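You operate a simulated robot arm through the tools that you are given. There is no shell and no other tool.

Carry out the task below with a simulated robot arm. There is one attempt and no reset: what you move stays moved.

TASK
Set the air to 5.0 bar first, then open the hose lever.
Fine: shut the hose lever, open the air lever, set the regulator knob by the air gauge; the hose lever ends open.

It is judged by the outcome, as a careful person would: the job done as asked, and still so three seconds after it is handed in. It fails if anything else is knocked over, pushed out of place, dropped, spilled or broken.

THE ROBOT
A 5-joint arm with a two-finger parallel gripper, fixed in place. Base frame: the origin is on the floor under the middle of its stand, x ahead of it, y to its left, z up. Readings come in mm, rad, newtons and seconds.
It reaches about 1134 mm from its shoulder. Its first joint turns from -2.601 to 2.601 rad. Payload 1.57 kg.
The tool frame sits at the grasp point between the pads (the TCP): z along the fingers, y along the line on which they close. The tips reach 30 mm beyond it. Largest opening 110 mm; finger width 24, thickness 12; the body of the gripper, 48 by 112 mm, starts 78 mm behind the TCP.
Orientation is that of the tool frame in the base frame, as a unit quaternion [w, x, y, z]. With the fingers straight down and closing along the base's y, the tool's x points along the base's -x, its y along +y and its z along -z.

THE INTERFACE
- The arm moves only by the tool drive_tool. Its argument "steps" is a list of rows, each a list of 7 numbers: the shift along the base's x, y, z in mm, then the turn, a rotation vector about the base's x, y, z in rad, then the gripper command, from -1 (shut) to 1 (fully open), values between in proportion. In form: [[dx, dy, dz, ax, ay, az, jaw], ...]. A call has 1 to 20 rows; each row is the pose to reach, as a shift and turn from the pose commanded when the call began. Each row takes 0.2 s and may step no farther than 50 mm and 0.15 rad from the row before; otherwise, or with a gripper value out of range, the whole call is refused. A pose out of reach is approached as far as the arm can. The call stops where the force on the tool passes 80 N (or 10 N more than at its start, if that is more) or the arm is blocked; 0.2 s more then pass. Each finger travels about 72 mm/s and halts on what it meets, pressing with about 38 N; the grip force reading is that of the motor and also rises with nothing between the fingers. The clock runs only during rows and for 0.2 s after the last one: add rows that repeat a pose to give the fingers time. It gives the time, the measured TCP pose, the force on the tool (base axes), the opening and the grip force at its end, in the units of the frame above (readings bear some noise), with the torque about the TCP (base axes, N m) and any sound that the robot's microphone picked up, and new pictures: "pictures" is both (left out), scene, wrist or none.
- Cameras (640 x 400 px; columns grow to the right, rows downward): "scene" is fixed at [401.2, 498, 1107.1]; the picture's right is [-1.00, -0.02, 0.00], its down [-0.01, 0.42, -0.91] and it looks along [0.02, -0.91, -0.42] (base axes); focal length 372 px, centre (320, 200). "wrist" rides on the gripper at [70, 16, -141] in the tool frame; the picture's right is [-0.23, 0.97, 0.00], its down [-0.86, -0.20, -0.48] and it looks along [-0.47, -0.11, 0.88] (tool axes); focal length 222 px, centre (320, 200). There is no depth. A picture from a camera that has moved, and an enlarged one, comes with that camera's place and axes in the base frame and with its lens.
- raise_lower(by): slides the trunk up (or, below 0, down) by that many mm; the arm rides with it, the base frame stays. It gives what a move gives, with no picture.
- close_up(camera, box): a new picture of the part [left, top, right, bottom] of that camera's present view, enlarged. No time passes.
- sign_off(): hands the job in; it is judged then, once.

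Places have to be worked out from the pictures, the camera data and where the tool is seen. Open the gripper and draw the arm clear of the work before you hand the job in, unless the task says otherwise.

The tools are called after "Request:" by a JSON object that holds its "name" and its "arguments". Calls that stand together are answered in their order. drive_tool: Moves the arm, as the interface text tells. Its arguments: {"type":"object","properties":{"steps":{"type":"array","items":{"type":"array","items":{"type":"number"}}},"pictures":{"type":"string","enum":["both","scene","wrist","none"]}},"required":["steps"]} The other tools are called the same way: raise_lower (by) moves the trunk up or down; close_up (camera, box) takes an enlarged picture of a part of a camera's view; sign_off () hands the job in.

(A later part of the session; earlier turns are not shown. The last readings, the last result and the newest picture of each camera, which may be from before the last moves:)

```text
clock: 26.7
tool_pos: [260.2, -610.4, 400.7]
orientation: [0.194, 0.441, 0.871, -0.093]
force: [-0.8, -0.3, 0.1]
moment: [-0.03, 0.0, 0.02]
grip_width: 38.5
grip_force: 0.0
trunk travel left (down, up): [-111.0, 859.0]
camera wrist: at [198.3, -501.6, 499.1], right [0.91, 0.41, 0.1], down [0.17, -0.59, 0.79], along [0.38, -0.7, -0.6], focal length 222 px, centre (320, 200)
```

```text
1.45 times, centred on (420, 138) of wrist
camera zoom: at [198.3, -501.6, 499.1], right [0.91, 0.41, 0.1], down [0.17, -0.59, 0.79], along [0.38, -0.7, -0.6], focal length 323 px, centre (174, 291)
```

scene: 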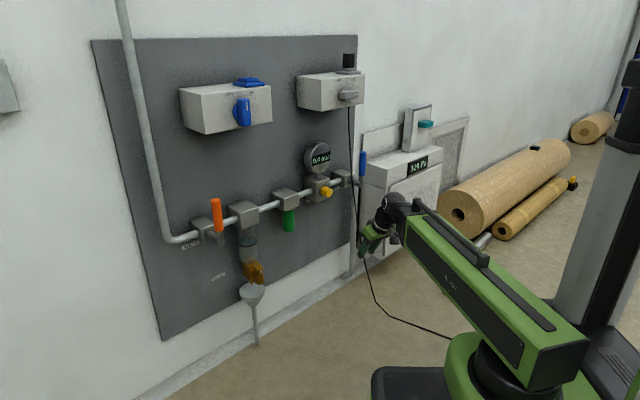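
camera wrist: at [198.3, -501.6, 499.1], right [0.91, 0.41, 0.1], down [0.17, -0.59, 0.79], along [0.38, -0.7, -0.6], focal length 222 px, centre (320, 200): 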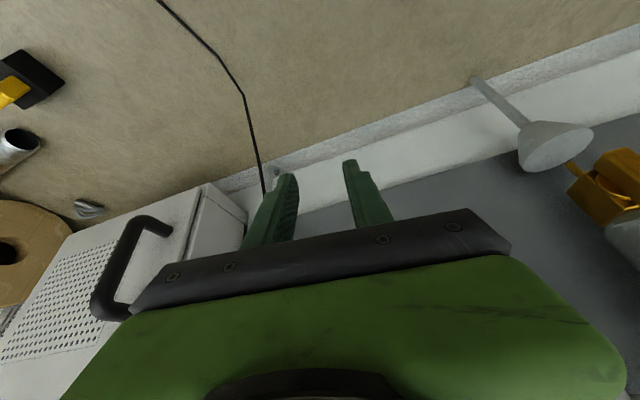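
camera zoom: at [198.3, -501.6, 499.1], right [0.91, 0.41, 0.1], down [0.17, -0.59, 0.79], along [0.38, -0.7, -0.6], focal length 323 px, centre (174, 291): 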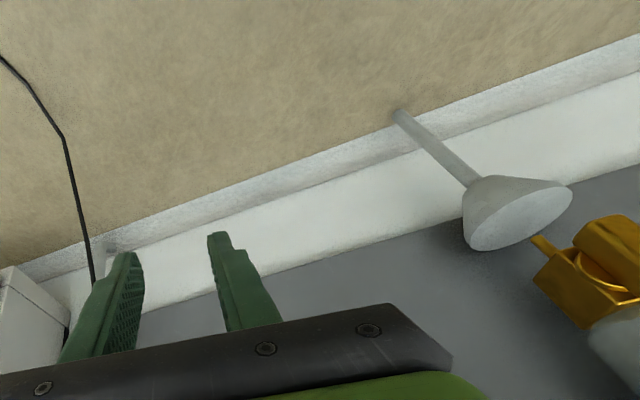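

The skirting line gives the wall direction at about 225° (±1.5°), so the inward normal heading is about -45°. I'll carry the downward-pointing tool along an arc in front of the panel to the orange lever, keeping the wrist outside its inner radius limit.

Request:
{"name": "drive_tool", "arguments": {"steps": [[40, 21, 0, 0, 0, 0, -0.3], [80, 42, 0, 0, 0, 0, -0.3], [120, 63, 0, 0, 0, 0, -0.3], [160, 84, 0, 0, 0, 0, -0.3], [200, 105, 0, 0, 0, 0, -0.3], [223, 143, 0, 0, 0, 0, -0.3], [246, 181, 0, 0, 0, 0, -0.3], [269, 219, 0, 0, 0, 0, -0.3], [292, 257, 0, 0, 0, 0, -0.3], [315, 295, 0, 0, 0, 0, -0.3], [338, 333, 0, 0, 0, 0, -0.3], [360, 370, 0, 0, 0, 0, -0.3], [360, 370, 0, 0, 0, 0, -0.3]], "pictures": "both"}}

```text
clock: 29.5
tool_pos: [621.2, -238.0, 399.6]
orientation: [0.194, 0.441, 0.871, -0.094]
force: [-0.7, 1.3, 0.4]
moment: [-0.02, 0.01, 0.0]
grip_width: 38.7
grip_force: 0.1
out of reach, approached as far as the arm can: row 1, 2, 3, 5, 6, 7, 8, 9, 10
trunk travel left (down, up): [-111.0, 859.0]
camera wrist: at [559.5, -130.4, 499.1], right [0.91, 0.41, 0.1], down [0.17, -0.58, 0.79], along [0.39, -0.7, -0.6], focal length 222 px, centre (320, 200)
```

scene: 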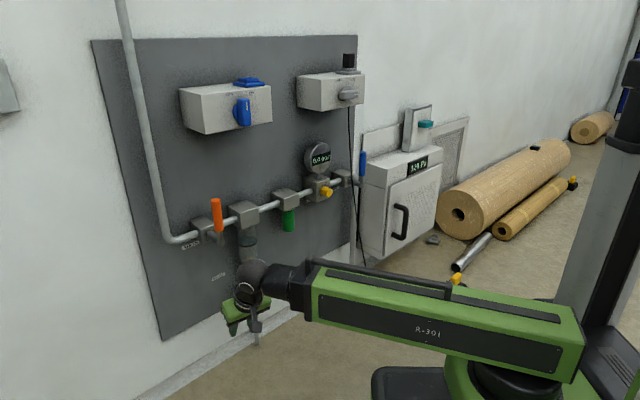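
wrist: 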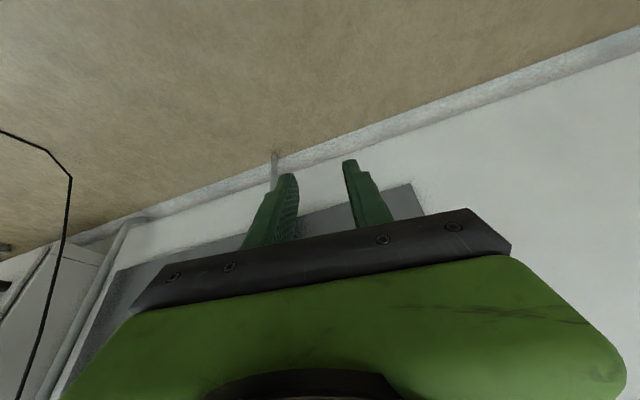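

I've arrived below and in front of the orange lever. I'll yaw the tool to -75° and shift the wrist left for standoff room, closing the fingers into a peg, then pitch it up level to look at the lever.

Request:
{"name": "drive_tool", "arguments": {"steps": [[-1.4, 20.5, 0, 0, 0, -0.098, -0.6], [-2.8, 41, 0, 0, 0, -0.196, -1], [-4.1, 61.5, 0, 0, 0, -0.294, -1], [-5.5, 82, 0, 0, 0, -0.393, -1], [-5.5, 82, 0, 0, 0, -0.393, -1]], "pictures": "none"}}

Request:
{"name": "drive_tool", "arguments": {"steps": [[7, -26.1, 14.8, -0.1265, -0.0339, 0, -1], [13.4, -50, 33, -0.2529, -0.0678, 0, -1], [19.2, -71.5, 54.2, -0.3793, -0.1017, 0, -1], [24.1, -90, 78.2, -0.5058, -0.1356, 0, -1], [28.2, -105.4, 104.5, -0.6322, -0.1695, 0, -1], [31.4, -117.4, 132.6, -0.7587, -0.2034, 0, -1], [33.7, -125.7, 162.1, -0.8851, -0.2373, 0, -1], [34.9, -130.2, 192.5, -1.0115, -0.2712, 0, -1], [34.9, -130.2, 192.5, -1.0115, -0.2712, 0, -1]], "pictures": "both"}}

```text
clock: 30.7
tool_pos: [613.7, -159.2, 401.5]
orientation: [0.172, 0.603, 0.768, -0.13]
force: [0.0, 0.0, -0.2]
moment: [0.01, -0.01, -0.03]
grip_width: 0.0
grip_force: 21.1
trunk travel left (down, up): [-111.0, 859.0]
```

```text
clock: 32.7
tool_pos: [648.0, -286.7, 594.4]
orientation: [0.54, 0.456, 0.58, -0.405]
force: [0.7, 0.6, -0.1]
moment: [-0.01, 0.0, 0.01]
grip_width: 0.0
grip_force: 21.1
trunk travel left (down, up): [-111.0, 859.0]
camera wrist: at [627.2, -140.9, 538.5], right [0.94, 0.23, 0.25], down [-0.31, 0.33, 0.89], along [0.12, -0.92, 0.39], focal length 222 px, centre (320, 200)
```

scene: 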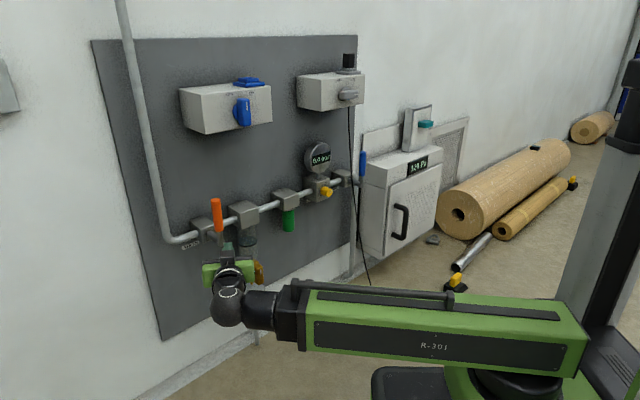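
wrist: 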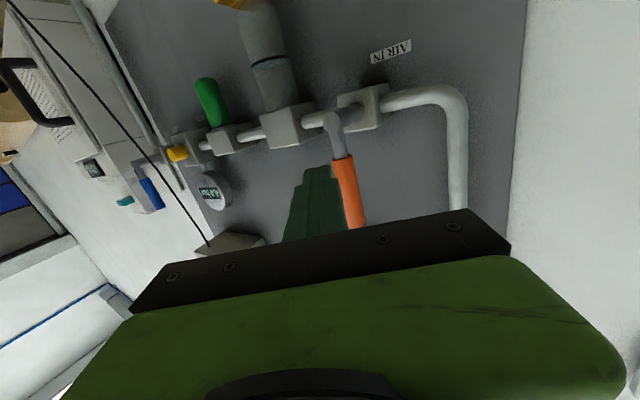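

The orange lever is in view, and the peg currently projects on its hose side. I'll zoom in to triangulate the lever.

Request:
{"name": "close_up", "arguments": {"camera": "wrist", "box": [260, 70, 480, 240]}}

Request:
{"name": "close_up", "arguments": {"camera": "scene", "box": [170, 180, 290, 300]}}

```text
2.35 times, centred on (370, 155) of wrist
camera zoom: at [627.2, -140.9, 538.5], right [0.94, 0.23, 0.25], down [-0.31, 0.33, 0.89], along [0.12, -0.92, 0.39], focal length 523 px, centre (202, 306)
```

zoom: 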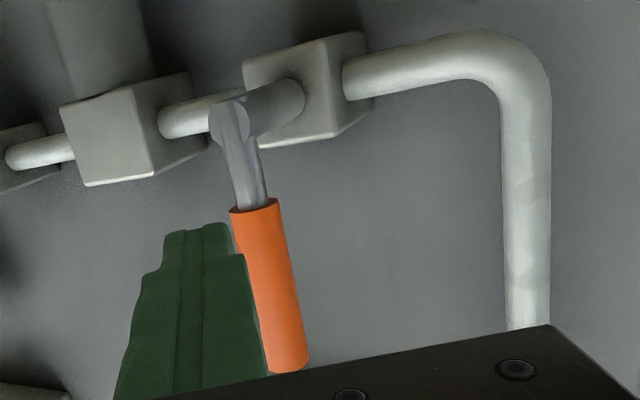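

```text
3.33 times, centred on (230, 240) of scene
camera zoom: at [401.2, 498.0, 1107.1], right [-1.0, -0.02, 0.0], down [-0.01, 0.42, -0.91], along [0.02, -0.91, -0.42], focal length 1242 px, centre (620, 67)
```

zoom: 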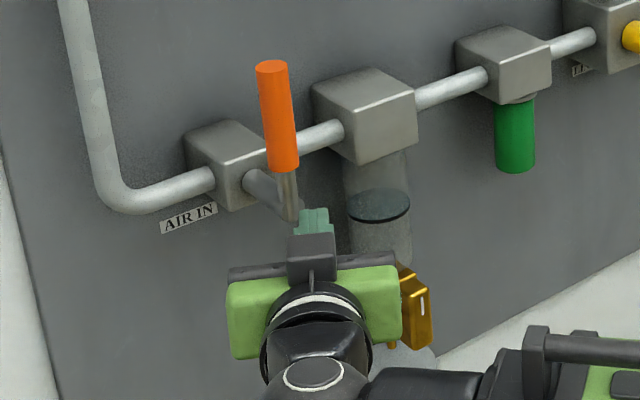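

The orange pivot triangulates consistently at (697, -393, 560), with a vertical handle reaching z≈690. I'll bring the peg to a standoff on the left (upstream) side of the handle at z≈645.

Request:
{"name": "drive_tool", "arguments": {"steps": [[13, -10.5, 17, -0.0692, -0.0185, 0, -1], [26, -21, 34, -0.1385, -0.037, 0, -1], [39.1, -31.4, 50.6, -0.2077, -0.0555, 0, -1], [39.1, -31.4, 50.6, -0.2077, -0.0555, 0, -1]], "pictures": "both"}}

Request:
{"name": "close_up", "arguments": {"camera": "scene", "box": [170, 180, 290, 300]}}

```text
clock: 33.7
tool_pos: [689.0, -317.3, 646.9]
orientation: [0.6, 0.409, 0.519, -0.451]
force: [0.0, 1.0, 0.5]
moment: [-0.02, 0.0, -0.01]
grip_width: 0.1
grip_force: 21.4
trunk travel left (down, up): [-111.0, 859.0]
camera wrist: at [671.2, -186.7, 559.6], right [0.93, 0.28, 0.25], down [-0.36, 0.51, 0.78], along [0.09, -0.82, 0.57], focal length 222 px, centre (320, 200)
```

scene: 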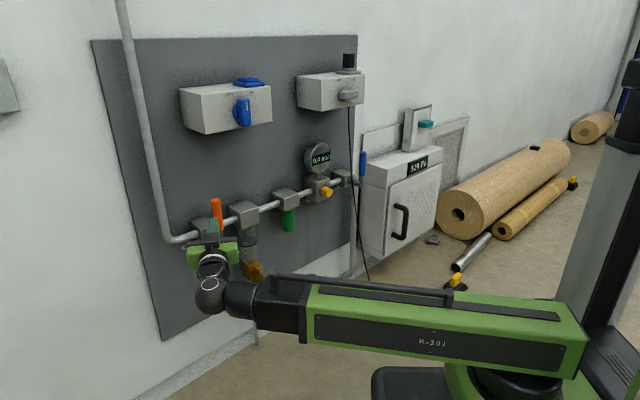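
wrist: 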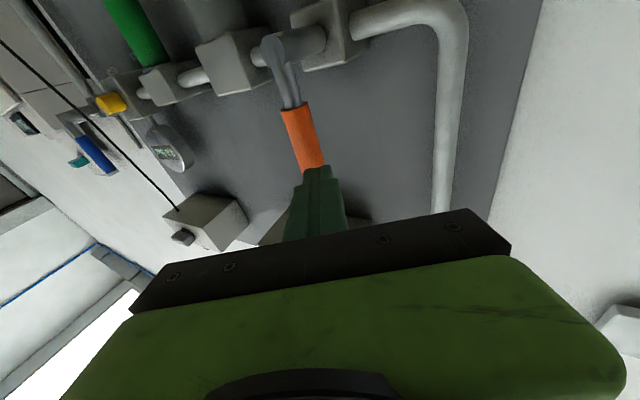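

```text
3.33 times, centred on (230, 240) of scene
camera zoom: at [401.2, 498.0, 1107.1], right [-1.0, -0.02, 0.0], down [-0.01, 0.42, -0.91], along [0.02, -0.91, -0.42], focal length 1242 px, centre (620, 67)
```

zoom: 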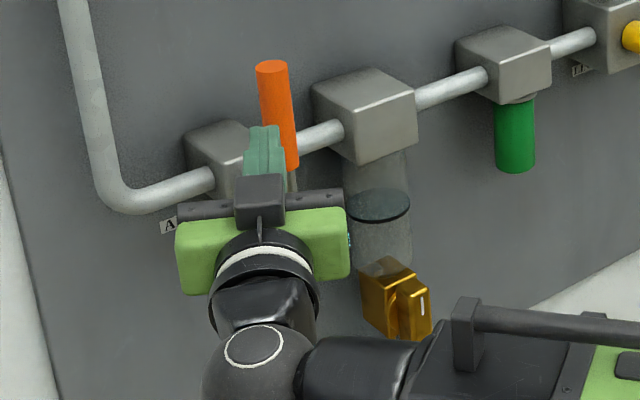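

The peg is on the left side of the orange handle at the right height. I'll slide it straight toward the panel alongside the handle without touching.

Request:
{"name": "drive_tool", "arguments": {"steps": [[9, -6.9, 0, 0, 0, 0, -1], [18, -13.8, 0, 0, 0, 0, -1], [27, -20.7, 0, 0, 0, 0, -1], [36, -27.6, 0, 0, 0, 0, -1], [36, -27.6, 0, 0, 0, 0, -1]], "pictures": "both"}}

Request:
{"name": "close_up", "arguments": {"camera": "scene", "box": [170, 180, 290, 300]}}

Request:
{"name": "close_up", "arguments": {"camera": "wrist", "box": [200, 0, 460, 250]}}

```text
clock: 34.9
tool_pos: [723.9, -346.2, 646.5]
orientation: [0.601, 0.408, 0.519, -0.451]
force: [0.0, 0.2, 0.6]
moment: [-0.04, 0.0, 0.0]
grip_width: 0.1
grip_force: 21.3
trunk travel left (down, up): [-111.0, 859.0]
camera wrist: at [706.4, -214.7, 559.7], right [0.93, 0.28, 0.25], down [-0.36, 0.51, 0.78], along [0.09, -0.81, 0.57], focal length 222 px, centre (320, 200)
```

scene: 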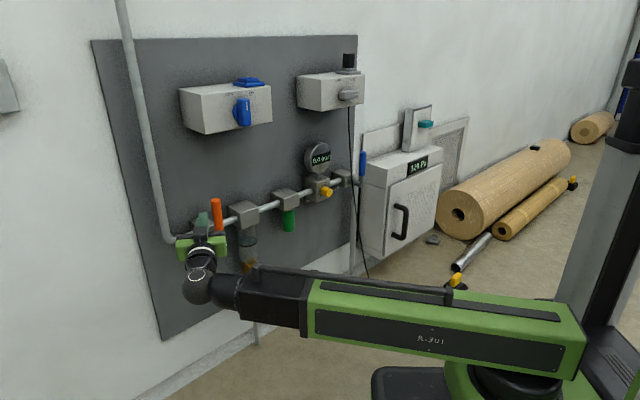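
wrist: 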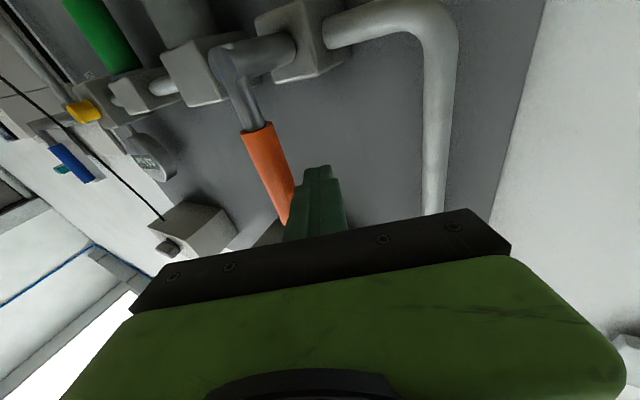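

```text
3.33 times, centred on (230, 240) of scene
camera zoom: at [401.2, 498.0, 1107.1], right [-1.0, -0.02, 0.0], down [-0.01, 0.42, -0.91], along [0.02, -0.91, -0.42], focal length 1242 px, centre (620, 67)
```

zoom: 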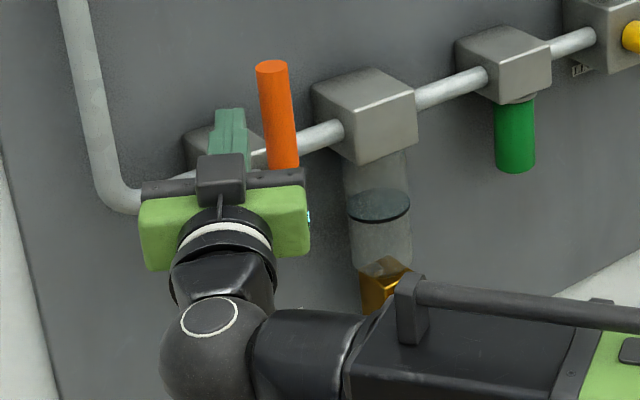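

```text
1.60 times, centred on (330, 125) of wrist
camera zoom: at [706.4, -214.7, 559.7], right [0.93, 0.28, 0.25], down [-0.36, 0.51, 0.78], along [0.09, -0.81, 0.57], focal length 355 px, centre (304, 320)
```

zoom: 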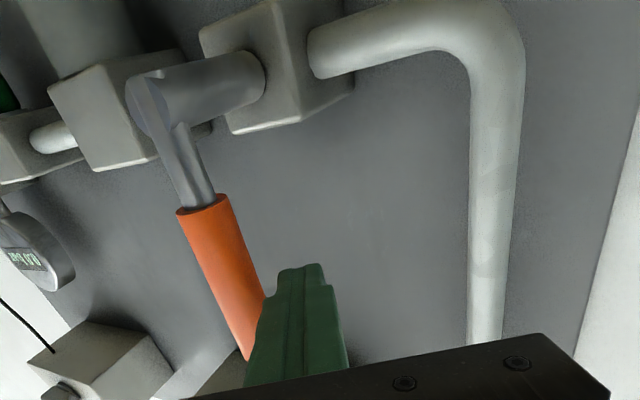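

The peg sits just left of the orange handle with no contact. I'll push toward the hose side, the way the blue lever opens, for the first ~30° and watch the force.

Request:
{"name": "drive_tool", "arguments": {"steps": [[-13.5, -13.5, -1.5, 0.0062, 0.0017, 0, -1], [-24.3, -24.3, 1.5, -0.0063, -0.0017, 0, -1], [-35.1, -35.1, 1.9, -0.0079, -0.0021, 0, -1], [-45.9, -45.9, -0.4, 0.0016, 0.0004, 0, -1]], "pictures": "both"}}

Request:
{"name": "close_up", "arguments": {"camera": "scene", "box": [170, 180, 290, 300]}}

```text
clock: 35.9
tool_pos: [678.6, -393.7, 646.5]
orientation: [0.6, 0.409, 0.519, -0.451]
force: [1.9, 1.0, -0.4]
moment: [0.02, -0.01, 0.05]
grip_width: 0.0
grip_force: 21.6
trunk travel left (down, up): [-111.0, 859.0]
camera wrist: at [660.5, -261.2, 559.4], right [0.93, 0.28, 0.25], down [-0.36, 0.51, 0.78], along [0.09, -0.82, 0.57], focal length 222 px, centre (320, 200)
```

scene: 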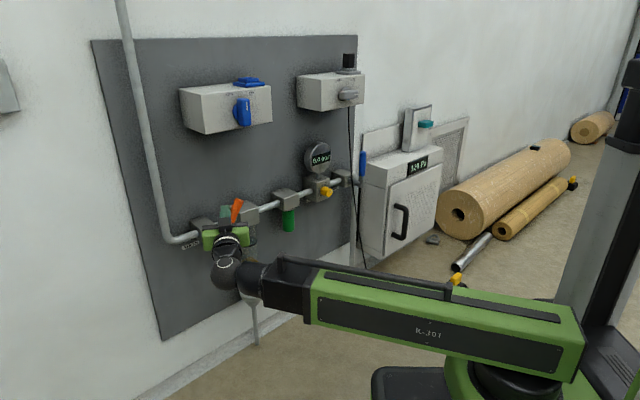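
wrist: 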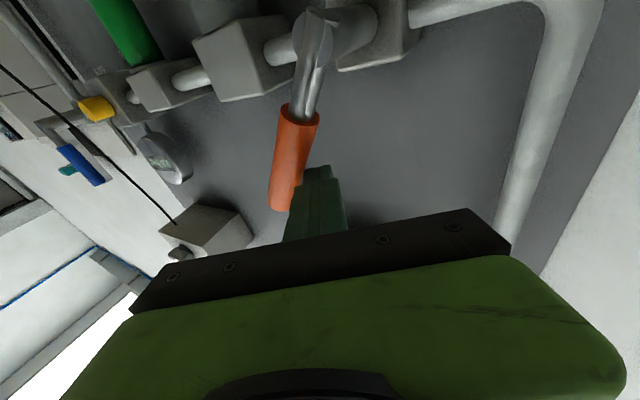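

```text
3.33 times, centred on (230, 240) of scene
camera zoom: at [401.2, 498.0, 1107.1], right [-1.0, -0.02, 0.0], down [-0.01, 0.42, -0.91], along [0.02, -0.91, -0.42], focal length 1242 px, centre (620, 67)
```

zoom: 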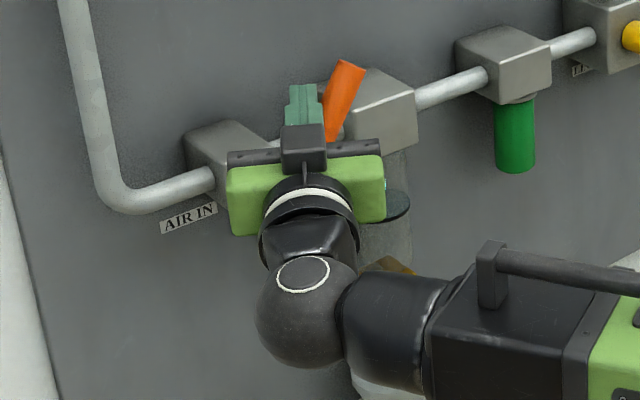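

The orange lever swings freely toward the pipe with about 2 N. I'll continue along the arc, pushing it down to horizontal.

Request:
{"name": "drive_tool", "arguments": {"steps": [[-10.3, -10.3, -4.9, 0.0203, 0.0054, 0, -1], [-19.9, -19.9, -12.3, 0.0509, 0.0136, 0, -1], [-28.5, -28.5, -21.9, 0.0904, 0.0241, 0, -1], [-35.7, -35.7, -33.5, 0.138, 0.0369, 0, -1], [-41.4, -41.4, -46.7, 0.1924, 0.0514, 0, -1], [-45.4, -45.4, -61.1, 0.2518, 0.0673, 0, -1]], "pictures": "both"}}

Request:
{"name": "close_up", "arguments": {"camera": "scene", "box": [170, 180, 290, 300]}}

Request:
{"name": "close_up", "arguments": {"camera": "scene", "box": [290, 130, 400, 210]}}

```text
clock: 37.3
tool_pos: [638.6, -434.2, 599.8]
orientation: [0.541, 0.445, 0.586, -0.407]
force: [-1.9, 13.9, 56.5]
moment: [-1.06, 0.27, -0.15]
grip_width: 0.1
grip_force: 21.1
trunk travel left (down, up): [-111.0, 859.0]
stopped in row 6: the force on the tool passed its limit at 99 N (the readings are from after the stop); the commanded pose is now the measured one
camera wrist: at [612.1, -287.6, 542.1], right [0.94, 0.25, 0.23], down [-0.3, 0.33, 0.89], along [0.14, -0.91, 0.39], focal length 222 px, centre (320, 200)
```

scene: 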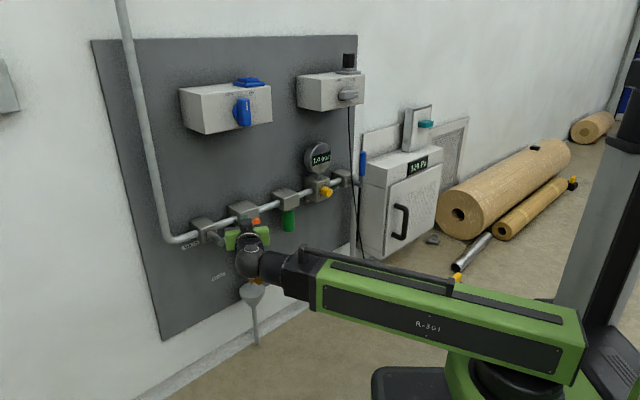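
wrist: 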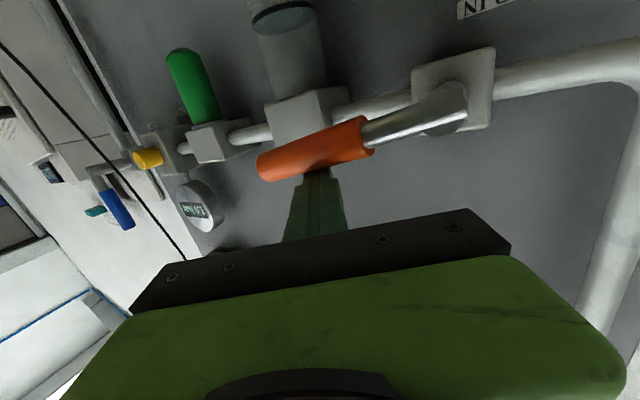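

```text
3.33 times, centred on (230, 240) of scene
camera zoom: at [401.2, 498.0, 1107.1], right [-1.0, -0.02, 0.0], down [-0.01, 0.42, -0.91], along [0.02, -0.91, -0.42], focal length 1242 px, centre (620, 67)
```

zoom: 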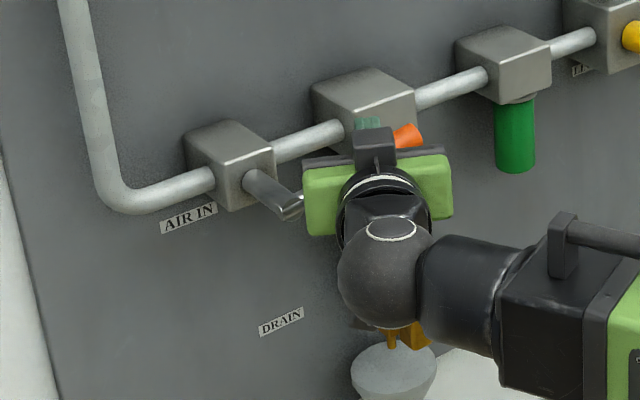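

```text
5.00 times, centred on (345, 170) of scene
camera zoom: at [401.2, 498.0, 1107.1], right [-1.0, -0.02, 0.0], down [-0.01, 0.42, -0.91], along [0.02, -0.91, -0.42], focal length 1862 px, centre (195, 350)
```

zoom: 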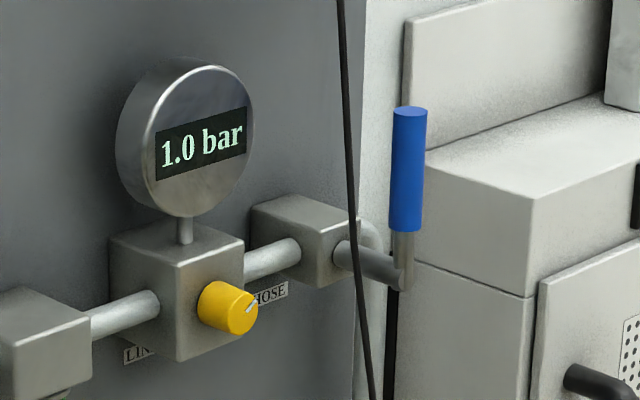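

The orange lever hit its open stop at about 11° above the pipe, the same resting angle the blue lever started at, so that is the fully open position. The gauge has come up to 1.0 bar. I'll lift off the handle and back away from the panel.

Request:
{"name": "drive_tool", "arguments": {"steps": [[0, 0, 6, -0.0247, -0.0066, 0, -1], [0, 0, 12, -0.0494, -0.0132, 0, -1], [-10, 10, 12, -0.0494, -0.0132, 0, -1], [-20, 20, 12, -0.0494, -0.0132, 0, -1], [-30, 30, 12, -0.0494, -0.0132, 0, -1], [-40, 40, 12, -0.0494, -0.0132, 0, -1], [-40, 40, 12, -0.0494, -0.0132, 0, -1]], "pictures": "both"}}

Request:
{"name": "close_up", "arguments": {"camera": "scene", "box": [290, 130, 400, 210]}}

Request:
{"name": "close_up", "arguments": {"camera": "scene", "box": [170, 180, 290, 300]}}

```text
clock: 38.9
tool_pos: [610.9, -399.3, 604.7]
orientation: [0.551, 0.44, 0.574, -0.415]
force: [-0.2, 0.6, -0.6]
moment: [0.03, 0.0, 0.02]
grip_width: 0.0
grip_force: 21.3
out of reach, approached as far as the arm can: row 6, 7
trunk travel left (down, up): [-111.0, 859.0]
camera wrist: at [585.7, -255.2, 542.0], right [0.94, 0.25, 0.23], down [-0.32, 0.37, 0.88], along [0.13, -0.9, 0.42], focal length 222 px, centre (320, 200)
```

scene: 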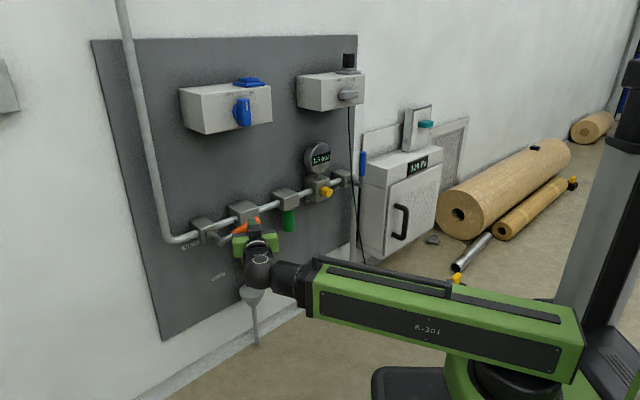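
wrist: 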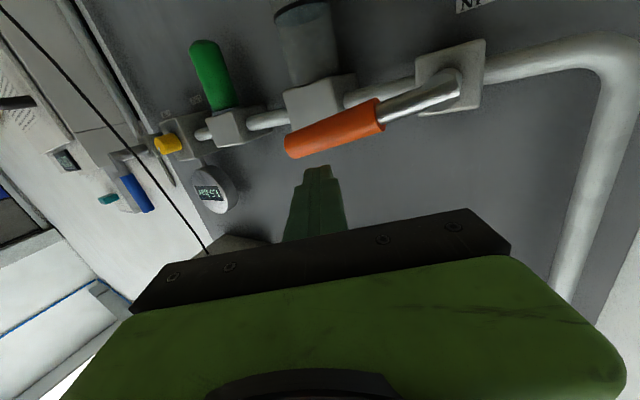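

```text
5.00 times, centred on (345, 170) of scene
camera zoom: at [401.2, 498.0, 1107.1], right [-1.0, -0.02, 0.0], down [-0.01, 0.42, -0.91], along [0.02, -0.91, -0.42], focal length 1862 px, centre (195, 350)
```

zoom: 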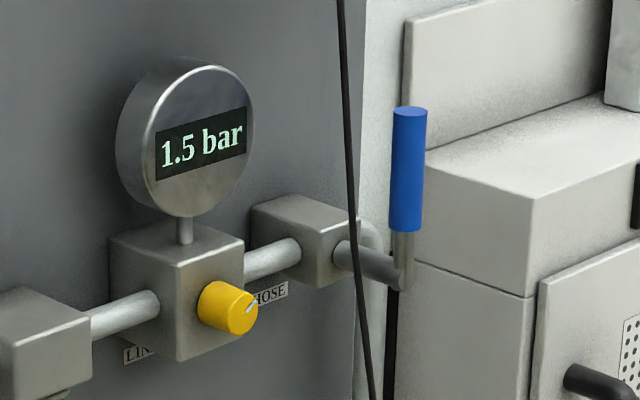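

```text
3.33 times, centred on (230, 240) of scene
camera zoom: at [401.2, 498.0, 1107.1], right [-1.0, -0.02, 0.0], down [-0.01, 0.42, -0.91], along [0.02, -0.91, -0.42], focal length 1242 px, centre (620, 67)
```

zoom: 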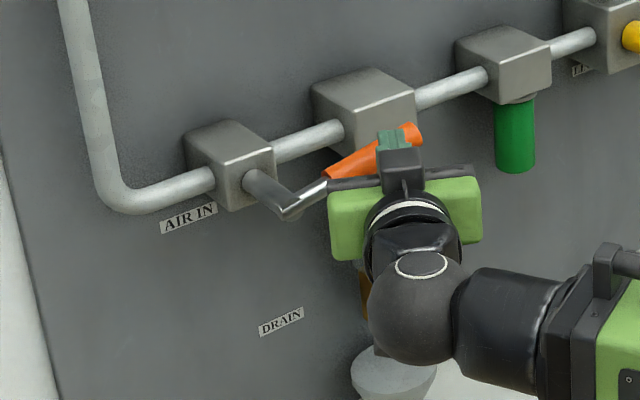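

The orange lever stays in its open position, and the gauge is climbing slowly (1.5 bar) toward the current knob setting. I'll tip the tool down, away from the panel, and let the pressure settle.

Request:
{"name": "drive_tool", "arguments": {"steps": [[-1, 3.6, -31.7, 0.1312, 0.0365, 0, -1], [-3.1, 11.2, -62.7, 0.2624, 0.073, 0, -1], [-6.3, 22.7, -92.3, 0.3935, 0.1095, 0, -1], [-10.6, 38.1, -120, 0.5247, 0.146, 0, -1], [-15.8, 56.9, -145.3, 0.6559, 0.1824, 0, -1], [-21.9, 78.9, -167.7, 0.7871, 0.2189, 0, -1], [-28.8, 103.6, -186.8, 0.9182, 0.2554, 0, -1], [-36.3, 130.6, -202.3, 1.0494, 0.2919, 0, -1], [-36.3, 130.6, -202.3, 1.0494, 0.2919, 0, -1]], "pictures": "scene"}}

Request:
{"name": "close_up", "arguments": {"camera": "scene", "box": [180, 130, 400, 270]}}

```text
clock: 40.9
tool_pos: [572.5, -268.4, 400.7]
orientation: [0.173, 0.593, 0.776, -0.128]
force: [-0.3, -0.2, 0.5]
moment: [0.0, 0.02, 0.02]
grip_width: 0.1
grip_force: 21.6
out of reach, approached as far as the arm can: row 5, 7, 8, 9
trunk travel left (down, up): [-111.0, 859.0]
```

scene: 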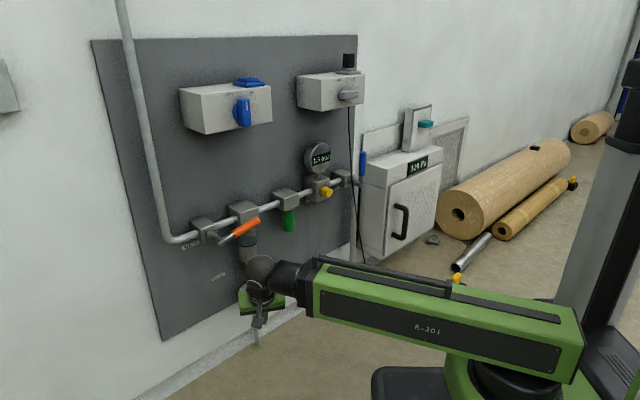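

```text
2.86 times, centred on (290, 200) of scene
camera zoom: at [401.2, 498.0, 1107.1], right [-1.0, -0.02, 0.0], down [-0.01, 0.42, -0.91], along [0.02, -0.91, -0.42], focal length 1064 px, centre (406, 200)
```

zoom: 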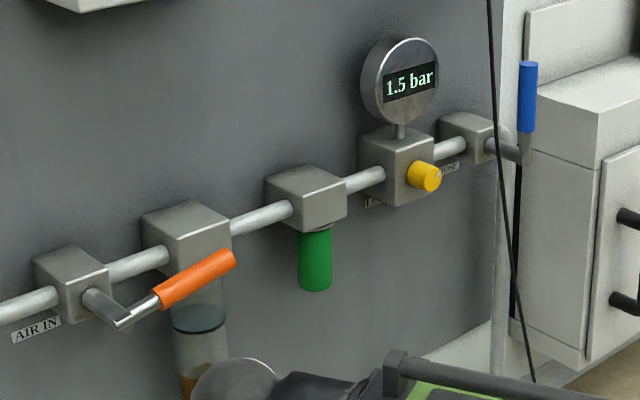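

The gauge has settled at 1.5 bar with the air open and the hose shut. I'll carry the tool back along the arc to the regulator, turning its heading to face the panel squarely (-45°).

Request:
{"name": "drive_tool", "arguments": {"steps": [[-12.1, -37.5, 0, 0, 0, 0.0388, -1], [-24.3, -74.8, 0, 0, 0, 0.0776, -1], [-36.6, -112, 0, 0, 0, 0.1164, -1], [-48.8, -149, 0, 0, 0, 0.1552, -1], [-61.2, -186, 0, 0, 0, 0.194, -1], [-73.9, -222.7, 0, 0, 0, 0.2328, -0.8], [-106.2, -242.8, 0, 0, 0, 0.2716, -0.5], [-138.7, -262.8, 0, 0, 0, 0.3104, -0.3], [-171.3, -282.7, 0, 0, 0, 0.3492, -0.1], [-204, -302.5, 0, 0, 0, 0.388, 0], [-236.6, -322.1, 0, 0, 0, 0.4268, 0], [-269.5, -341.7, 0, 0, 0, 0.4656, 0], [-302.5, -361.5, 0, 0, 0, 0.5044, 0], [-302.5, -361.5, 0, 0, 0, 0.5044, 0]], "pictures": "both"}}

```text
clock: 43.9
tool_pos: [273.0, -629.3, 400.3]
orientation: [0.2, 0.38, 0.899, -0.081]
force: [0.4, -0.3, -0.2]
moment: [-0.01, -0.02, 0.01]
grip_width: 55.1
grip_force: 0.0
trunk travel left (down, up): [-111.0, 859.0]
camera wrist: at [197.1, -530.4, 499.1], right [0.84, 0.53, 0.1], down [0.25, -0.55, 0.79], along [0.48, -0.64, -0.6], focal length 222 px, centre (320, 200)
```

scene: 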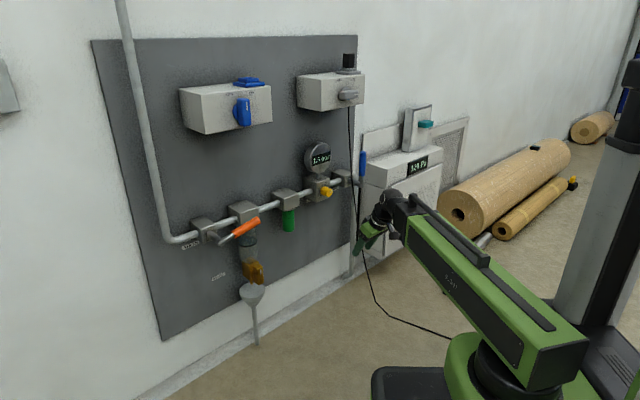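
wrist: 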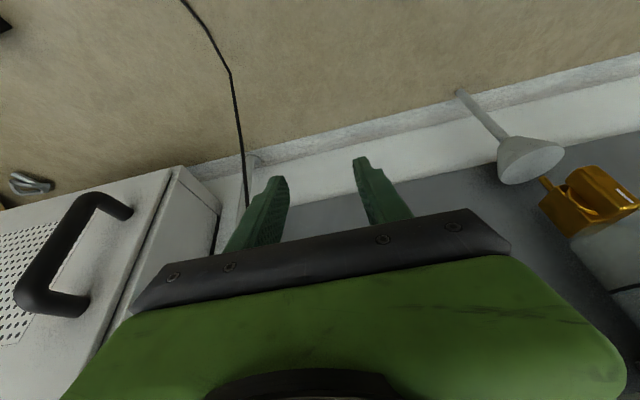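

I'm back near the regulator with the heading at -45°. I'll pitch the tool up level at a standoff of about 70 mm from the knob face, then lower the trunk to knob height.

Request:
{"name": "drive_tool", "arguments": {"steps": [[17.2, -15.4, 16.3, -0.1004, -0.1004, 0, 0], [32.8, -29.2, 36.7, -0.2008, -0.2008, 0, 0], [45.9, -40.5, 60.5, -0.3013, -0.3013, 0, 0], [56.6, -49.5, 87.7, -0.4017, -0.4017, 0, 0], [64.4, -55.5, 117.1, -0.5021, -0.5021, 0, 0], [69.3, -58.5, 148.5, -0.6025, -0.6025, 0, 0], [70.9, -58.4, 181.6, -0.703, -0.703, 0, 0], [69.2, -54.9, 215, -0.8034, -0.8034, 0, 0], [69.2, -54.9, 215, -0.8034, -0.8034, 0, 0]], "pictures": "both"}}

Request:
{"name": "close_up", "arguments": {"camera": "wrist", "box": [220, 0, 420, 125]}}

```text
clock: 45.9
tool_pos: [339.8, -686.7, 615.4]
orientation: [0.656, 0.275, 0.651, -0.266]
force: [-0.2, -0.1, -1.0]
moment: [-0.01, -0.03, 0.02]
grip_width: 55.1
grip_force: 0.2
trunk travel left (down, up): [-111.0, 859.0]
camera wrist: at [252.2, -572.4, 546.7], right [0.69, 0.69, 0.24], down [-0.49, 0.19, 0.85], along [0.54, -0.7, 0.47], focal length 222 px, centre (320, 200)
```

scene: 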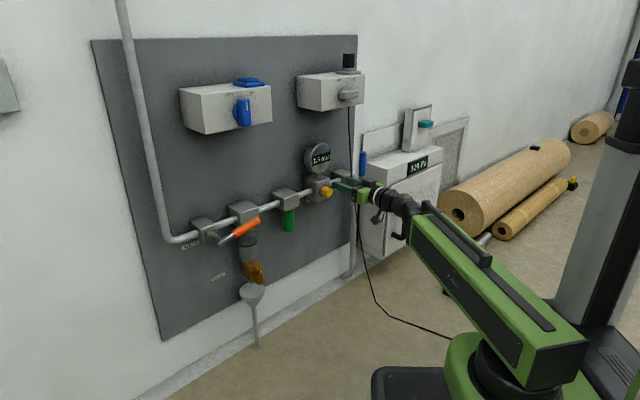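
wrist: 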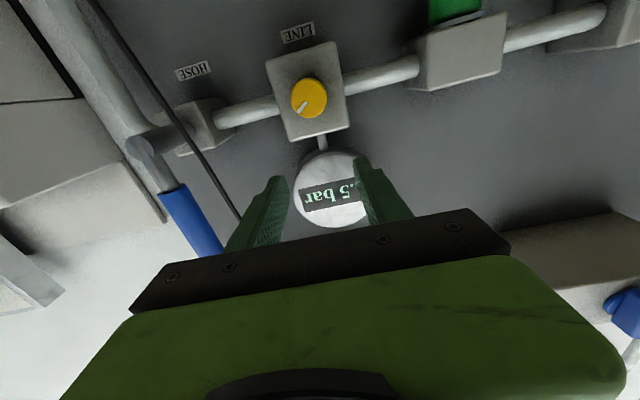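

```text
3.20 times, centred on (320, 62) of wrist
camera zoom: at [252.2, -572.4, 546.7], right [0.69, 0.69, 0.24], down [-0.49, 0.19, 0.85], along [0.54, -0.7, 0.47], focal length 711 px, centre (320, 640)
```

zoom: 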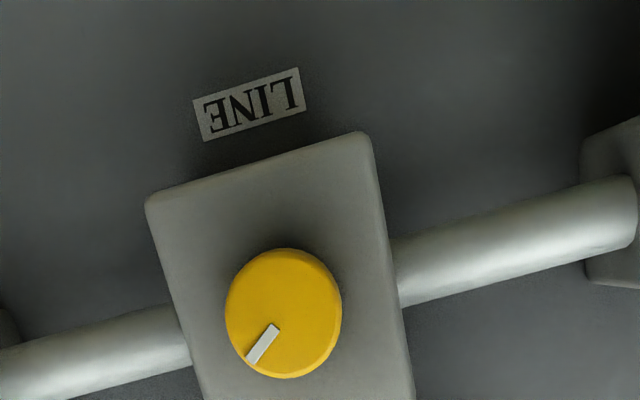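

I have a clean frontal view. The assembly sits at z≈560, and the knob axis is at u·p≈238.8 with its face near (392, -732). It is about 31 mm across and 30 mm long, with the pointer about 41° above 3 o'clock. I'll roll the gripper back 70° so it has plenty of clockwise travel, then lower 56 mm to knob height.

Request:
{"name": "drive_tool", "arguments": {"steps": [[0, 0, 0, -0.0959, 0.0959, 0, 0], [0, 0, 0, -0.1919, 0.1917, 0, 0], [0, 0, 0, -0.2878, 0.2876, 0, 0], [0, 0, 0, -0.3838, 0.3835, 0, 0], [0, 0, 0, -0.4797, 0.4793, 0, 0], [0, 0, 0, -0.5757, 0.5752, 0, 0], [0, 0, 0, -0.6716, 0.6711, 0, 0], [0, 0, 0, -0.7676, 0.7669, 0, 0], [0, 0, 0, -0.8635, 0.8628, 0, 0], [0, 0, 0, -0.8635, 0.8628, 0, 0]], "pictures": "none"}}

Request:
{"name": "raise_lower", "arguments": {"by": -56}}

Request:
{"name": "drive_tool", "arguments": {"steps": [[4.6, 4.6, 0, 0, 0, 0, 0], [4.6, 4.6, 0, 0, 0, 0, 0]], "pictures": "both"}}

```text
clock: 48.1
tool_pos: [339.1, -685.7, 616.2]
orientation: [0.385, -0.148, 0.692, -0.592]
force: [0.7, 0.4, -0.2]
moment: [-0.02, 0.01, -0.01]
grip_width: 55.2
grip_force: 0.0
trunk travel left (down, up): [-111.0, 859.0]
```

```text
clock: 49.1
tool_pos: [339.8, -686.1, 561.5]
orientation: [0.385, -0.147, 0.692, -0.593]
force: [-0.2, -0.2, 0.7]
moment: [-0.01, -0.01, 0.01]
grip_width: 55.0
grip_force: 0.1
trunk travel left (down, up): [-55.0, 915.0]
```

```text
clock: 49.7
tool_pos: [345.2, -681.4, 561.6]
orientation: [0.385, -0.147, 0.692, -0.593]
force: [-0.1, -0.4, 0.0]
moment: [0.04, 0.0, -0.02]
grip_width: 55.0
grip_force: 0.1
trunk travel left (down, up): [-55.0, 915.0]
camera wrist: at [201.2, -622.3, 519.7], right [0.4, 0.4, -0.83], down [0.18, 0.85, 0.49], along [0.9, -0.34, 0.27], focal length 222 px, centre (320, 200)
```

scene: 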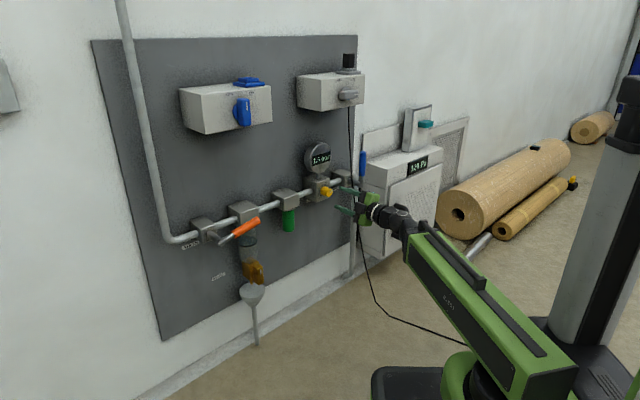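
wrist: 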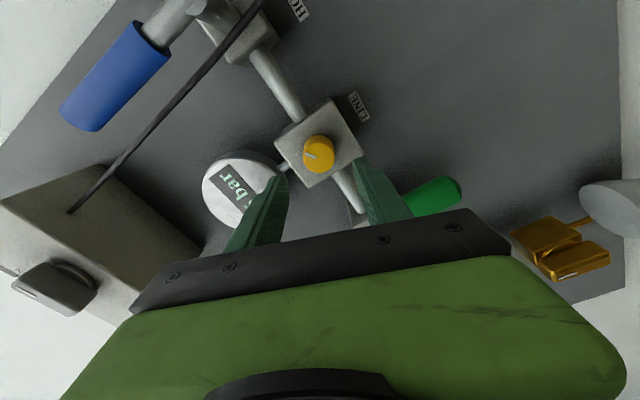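

The knob is framed between the jaws. I'll zoom in to check alignment along the tool axis before advancing.

Request:
{"name": "close_up", "arguments": {"camera": "wrist", "box": [240, 90, 400, 190]}}

Request:
{"name": "close_up", "arguments": {"camera": "scene", "box": [290, 140, 410, 220]}}

```text
4.00 times, centred on (320, 140) of wrist
camera zoom: at [201.2, -622.3, 519.7], right [0.4, 0.4, -0.83], down [0.18, 0.85, 0.49], along [0.9, -0.34, 0.27], focal length 888 px, centre (320, 440)
```

zoom: 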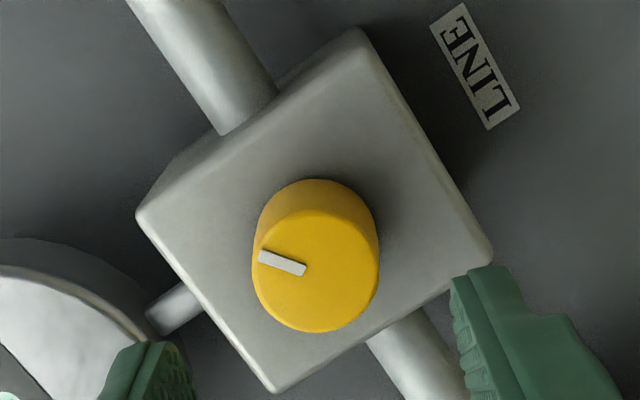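

```text
5.00 times, centred on (350, 180) of scene
camera zoom: at [401.2, 498.0, 1107.1], right [-1.0, -0.02, 0.0], down [-0.01, 0.42, -0.91], along [0.02, -0.91, -0.42], focal length 1862 px, centre (170, 300)
```

zoom: 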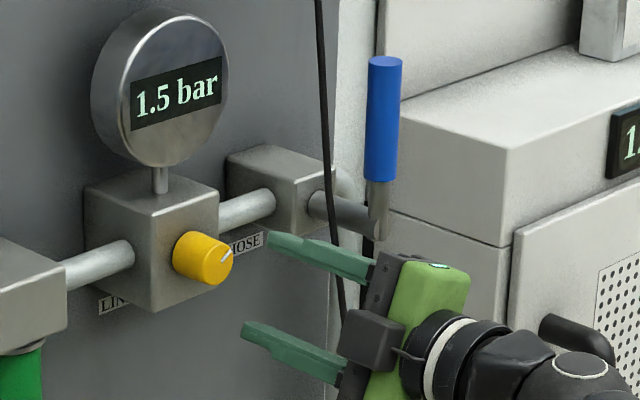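

Two wrist views now intersect cleanly: knob face centre (396, -736, 560), axis u·p≈240. I need only a 2 mm lateral correction. I'll advance 61 mm so the pads overlap the knob by about 18 mm, leaving about 12 mm to the regulator body.

Request:
{"name": "drive_tool", "arguments": {"steps": [[9, -12.5, 0, 0, 0, 0, 0], [20, -23.2, 0, 0, 0, 0, 0], [31, -34.2, 0, 0, 0, 0, 0], [41.5, -44.7, 0, 0, 0, 0, 0], [41.5, -44.7, 0, 0, 0, 0, 0]], "pictures": "both"}}

Request:
{"name": "close_up", "arguments": {"camera": "wrist", "box": [220, 90, 420, 250]}}

Request:
{"name": "close_up", "arguments": {"camera": "scene", "box": [290, 140, 410, 220]}}

```text
clock: 50.9
tool_pos: [385.7, -725.5, 559.5]
orientation: [0.385, -0.147, 0.692, -0.593]
force: [0.3, 0.0, 0.2]
moment: [-0.01, -0.01, 0.0]
grip_width: 54.9
grip_force: 0.0
trunk travel left (down, up): [-55.0, 915.0]
camera wrist: at [242.8, -667.3, 519.8], right [0.4, 0.4, -0.83], down [0.18, 0.85, 0.49], along [0.9, -0.34, 0.27], focal length 222 px, centre (320, 200)
```

scene: 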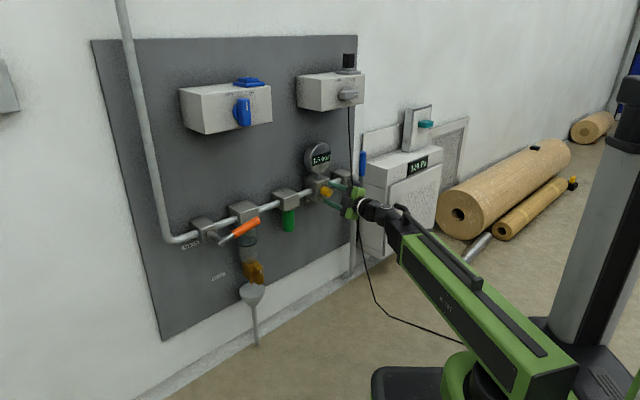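
wrist: 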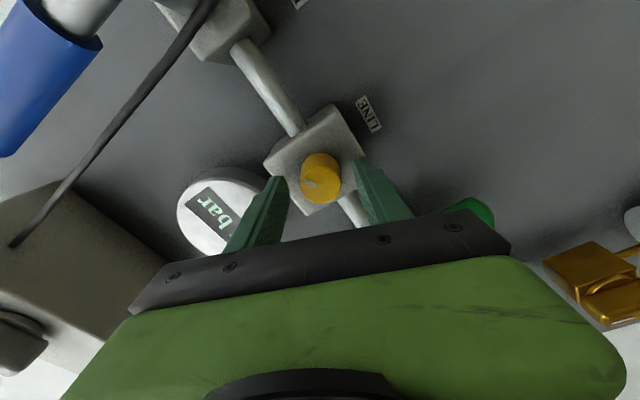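

```text
2.50 times, centred on (320, 170) of wrist
camera zoom: at [242.8, -667.3, 519.8], right [0.4, 0.4, -0.83], down [0.18, 0.85, 0.49], along [0.9, -0.34, 0.27], focal length 555 px, centre (320, 275)
```

zoom: 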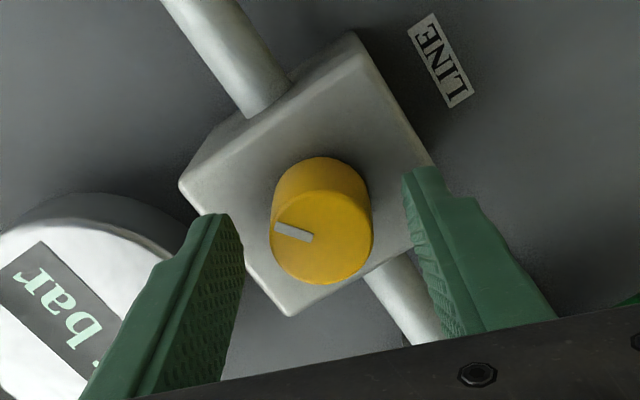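

```text
5.00 times, centred on (350, 180) of scene
camera zoom: at [401.2, 498.0, 1107.1], right [-1.0, -0.02, 0.0], down [-0.01, 0.42, -0.91], along [0.02, -0.91, -0.42], focal length 1862 px, centre (170, 300)
```

zoom: 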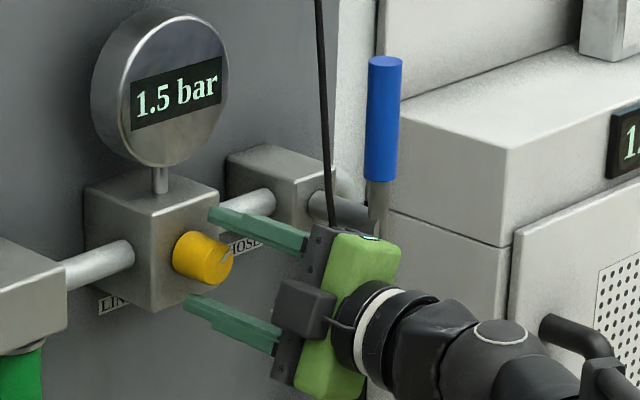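

The knob is centred between the pads, its face about 16 mm ahead of the TCP. I'll advance 4 mm more and close the grip on the knob.

Request:
{"name": "drive_tool", "arguments": {"steps": [[2.8, -2.8, 0, 0, 0, 0, 0], [2.8, -2.8, 0, 0, 0, 0, -0.3], [2.8, -2.8, 0, 0, 0, 0, -0.6], [2.8, -2.8, 0, 0, 0, 0, -1], [2.8, -2.8, 0, 0, 0, 0, -1]], "pictures": "both"}}

Request:
{"name": "close_up", "arguments": {"camera": "wrist", "box": [220, 90, 420, 250]}}

Request:
{"name": "close_up", "arguments": {"camera": "scene", "box": [290, 140, 410, 220]}}

```text
clock: 52.1
tool_pos: [388.4, -728.1, 560.6]
orientation: [0.385, -0.147, 0.692, -0.593]
force: [-0.5, 2.8, -4.4]
moment: [0.12, 0.13, -0.18]
grip_width: 32.6
grip_force: 41.0
trunk travel left (down, up): [-55.0, 915.0]
camera wrist: at [245.7, -669.9, 519.6], right [0.4, 0.4, -0.83], down [0.18, 0.85, 0.49], along [0.9, -0.34, 0.27], focal length 222 px, centre (320, 200)
```

scene: 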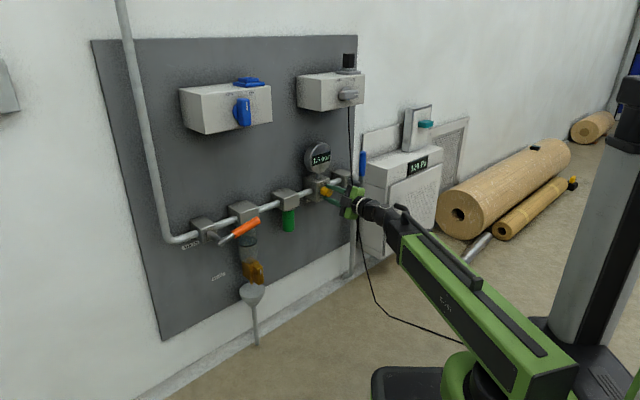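
wrist: 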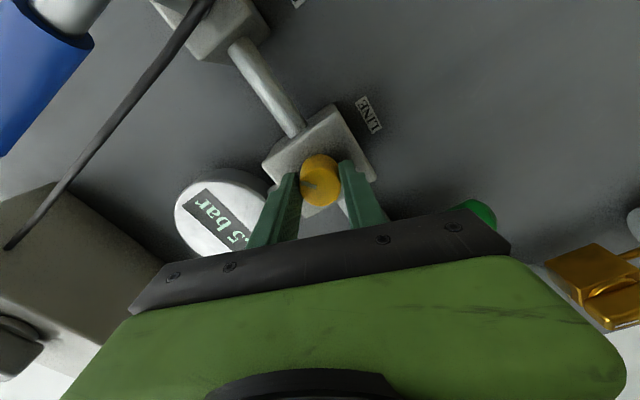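

```text
2.50 times, centred on (320, 170) of wrist
camera zoom: at [245.7, -669.9, 519.6], right [0.4, 0.4, -0.83], down [0.18, 0.85, 0.49], along [0.9, -0.34, 0.27], focal length 555 px, centre (320, 275)
```

zoom: 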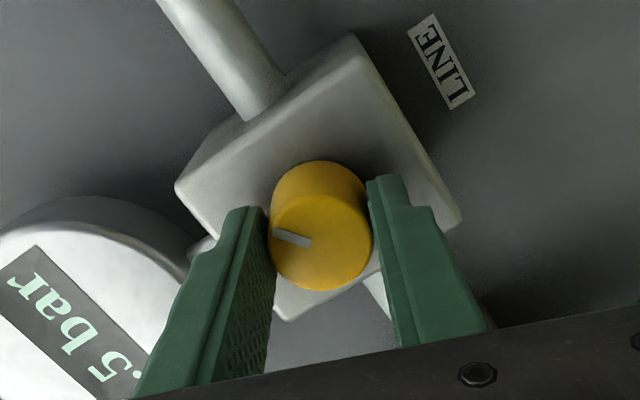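

```text
5.00 times, centred on (350, 180) of scene
camera zoom: at [401.2, 498.0, 1107.1], right [-1.0, -0.02, 0.0], down [-0.01, 0.42, -0.91], along [0.02, -0.91, -0.42], focal length 1862 px, centre (170, 300)
```

zoom: 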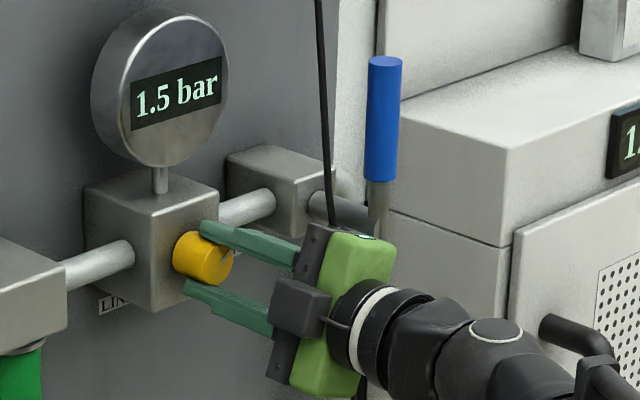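

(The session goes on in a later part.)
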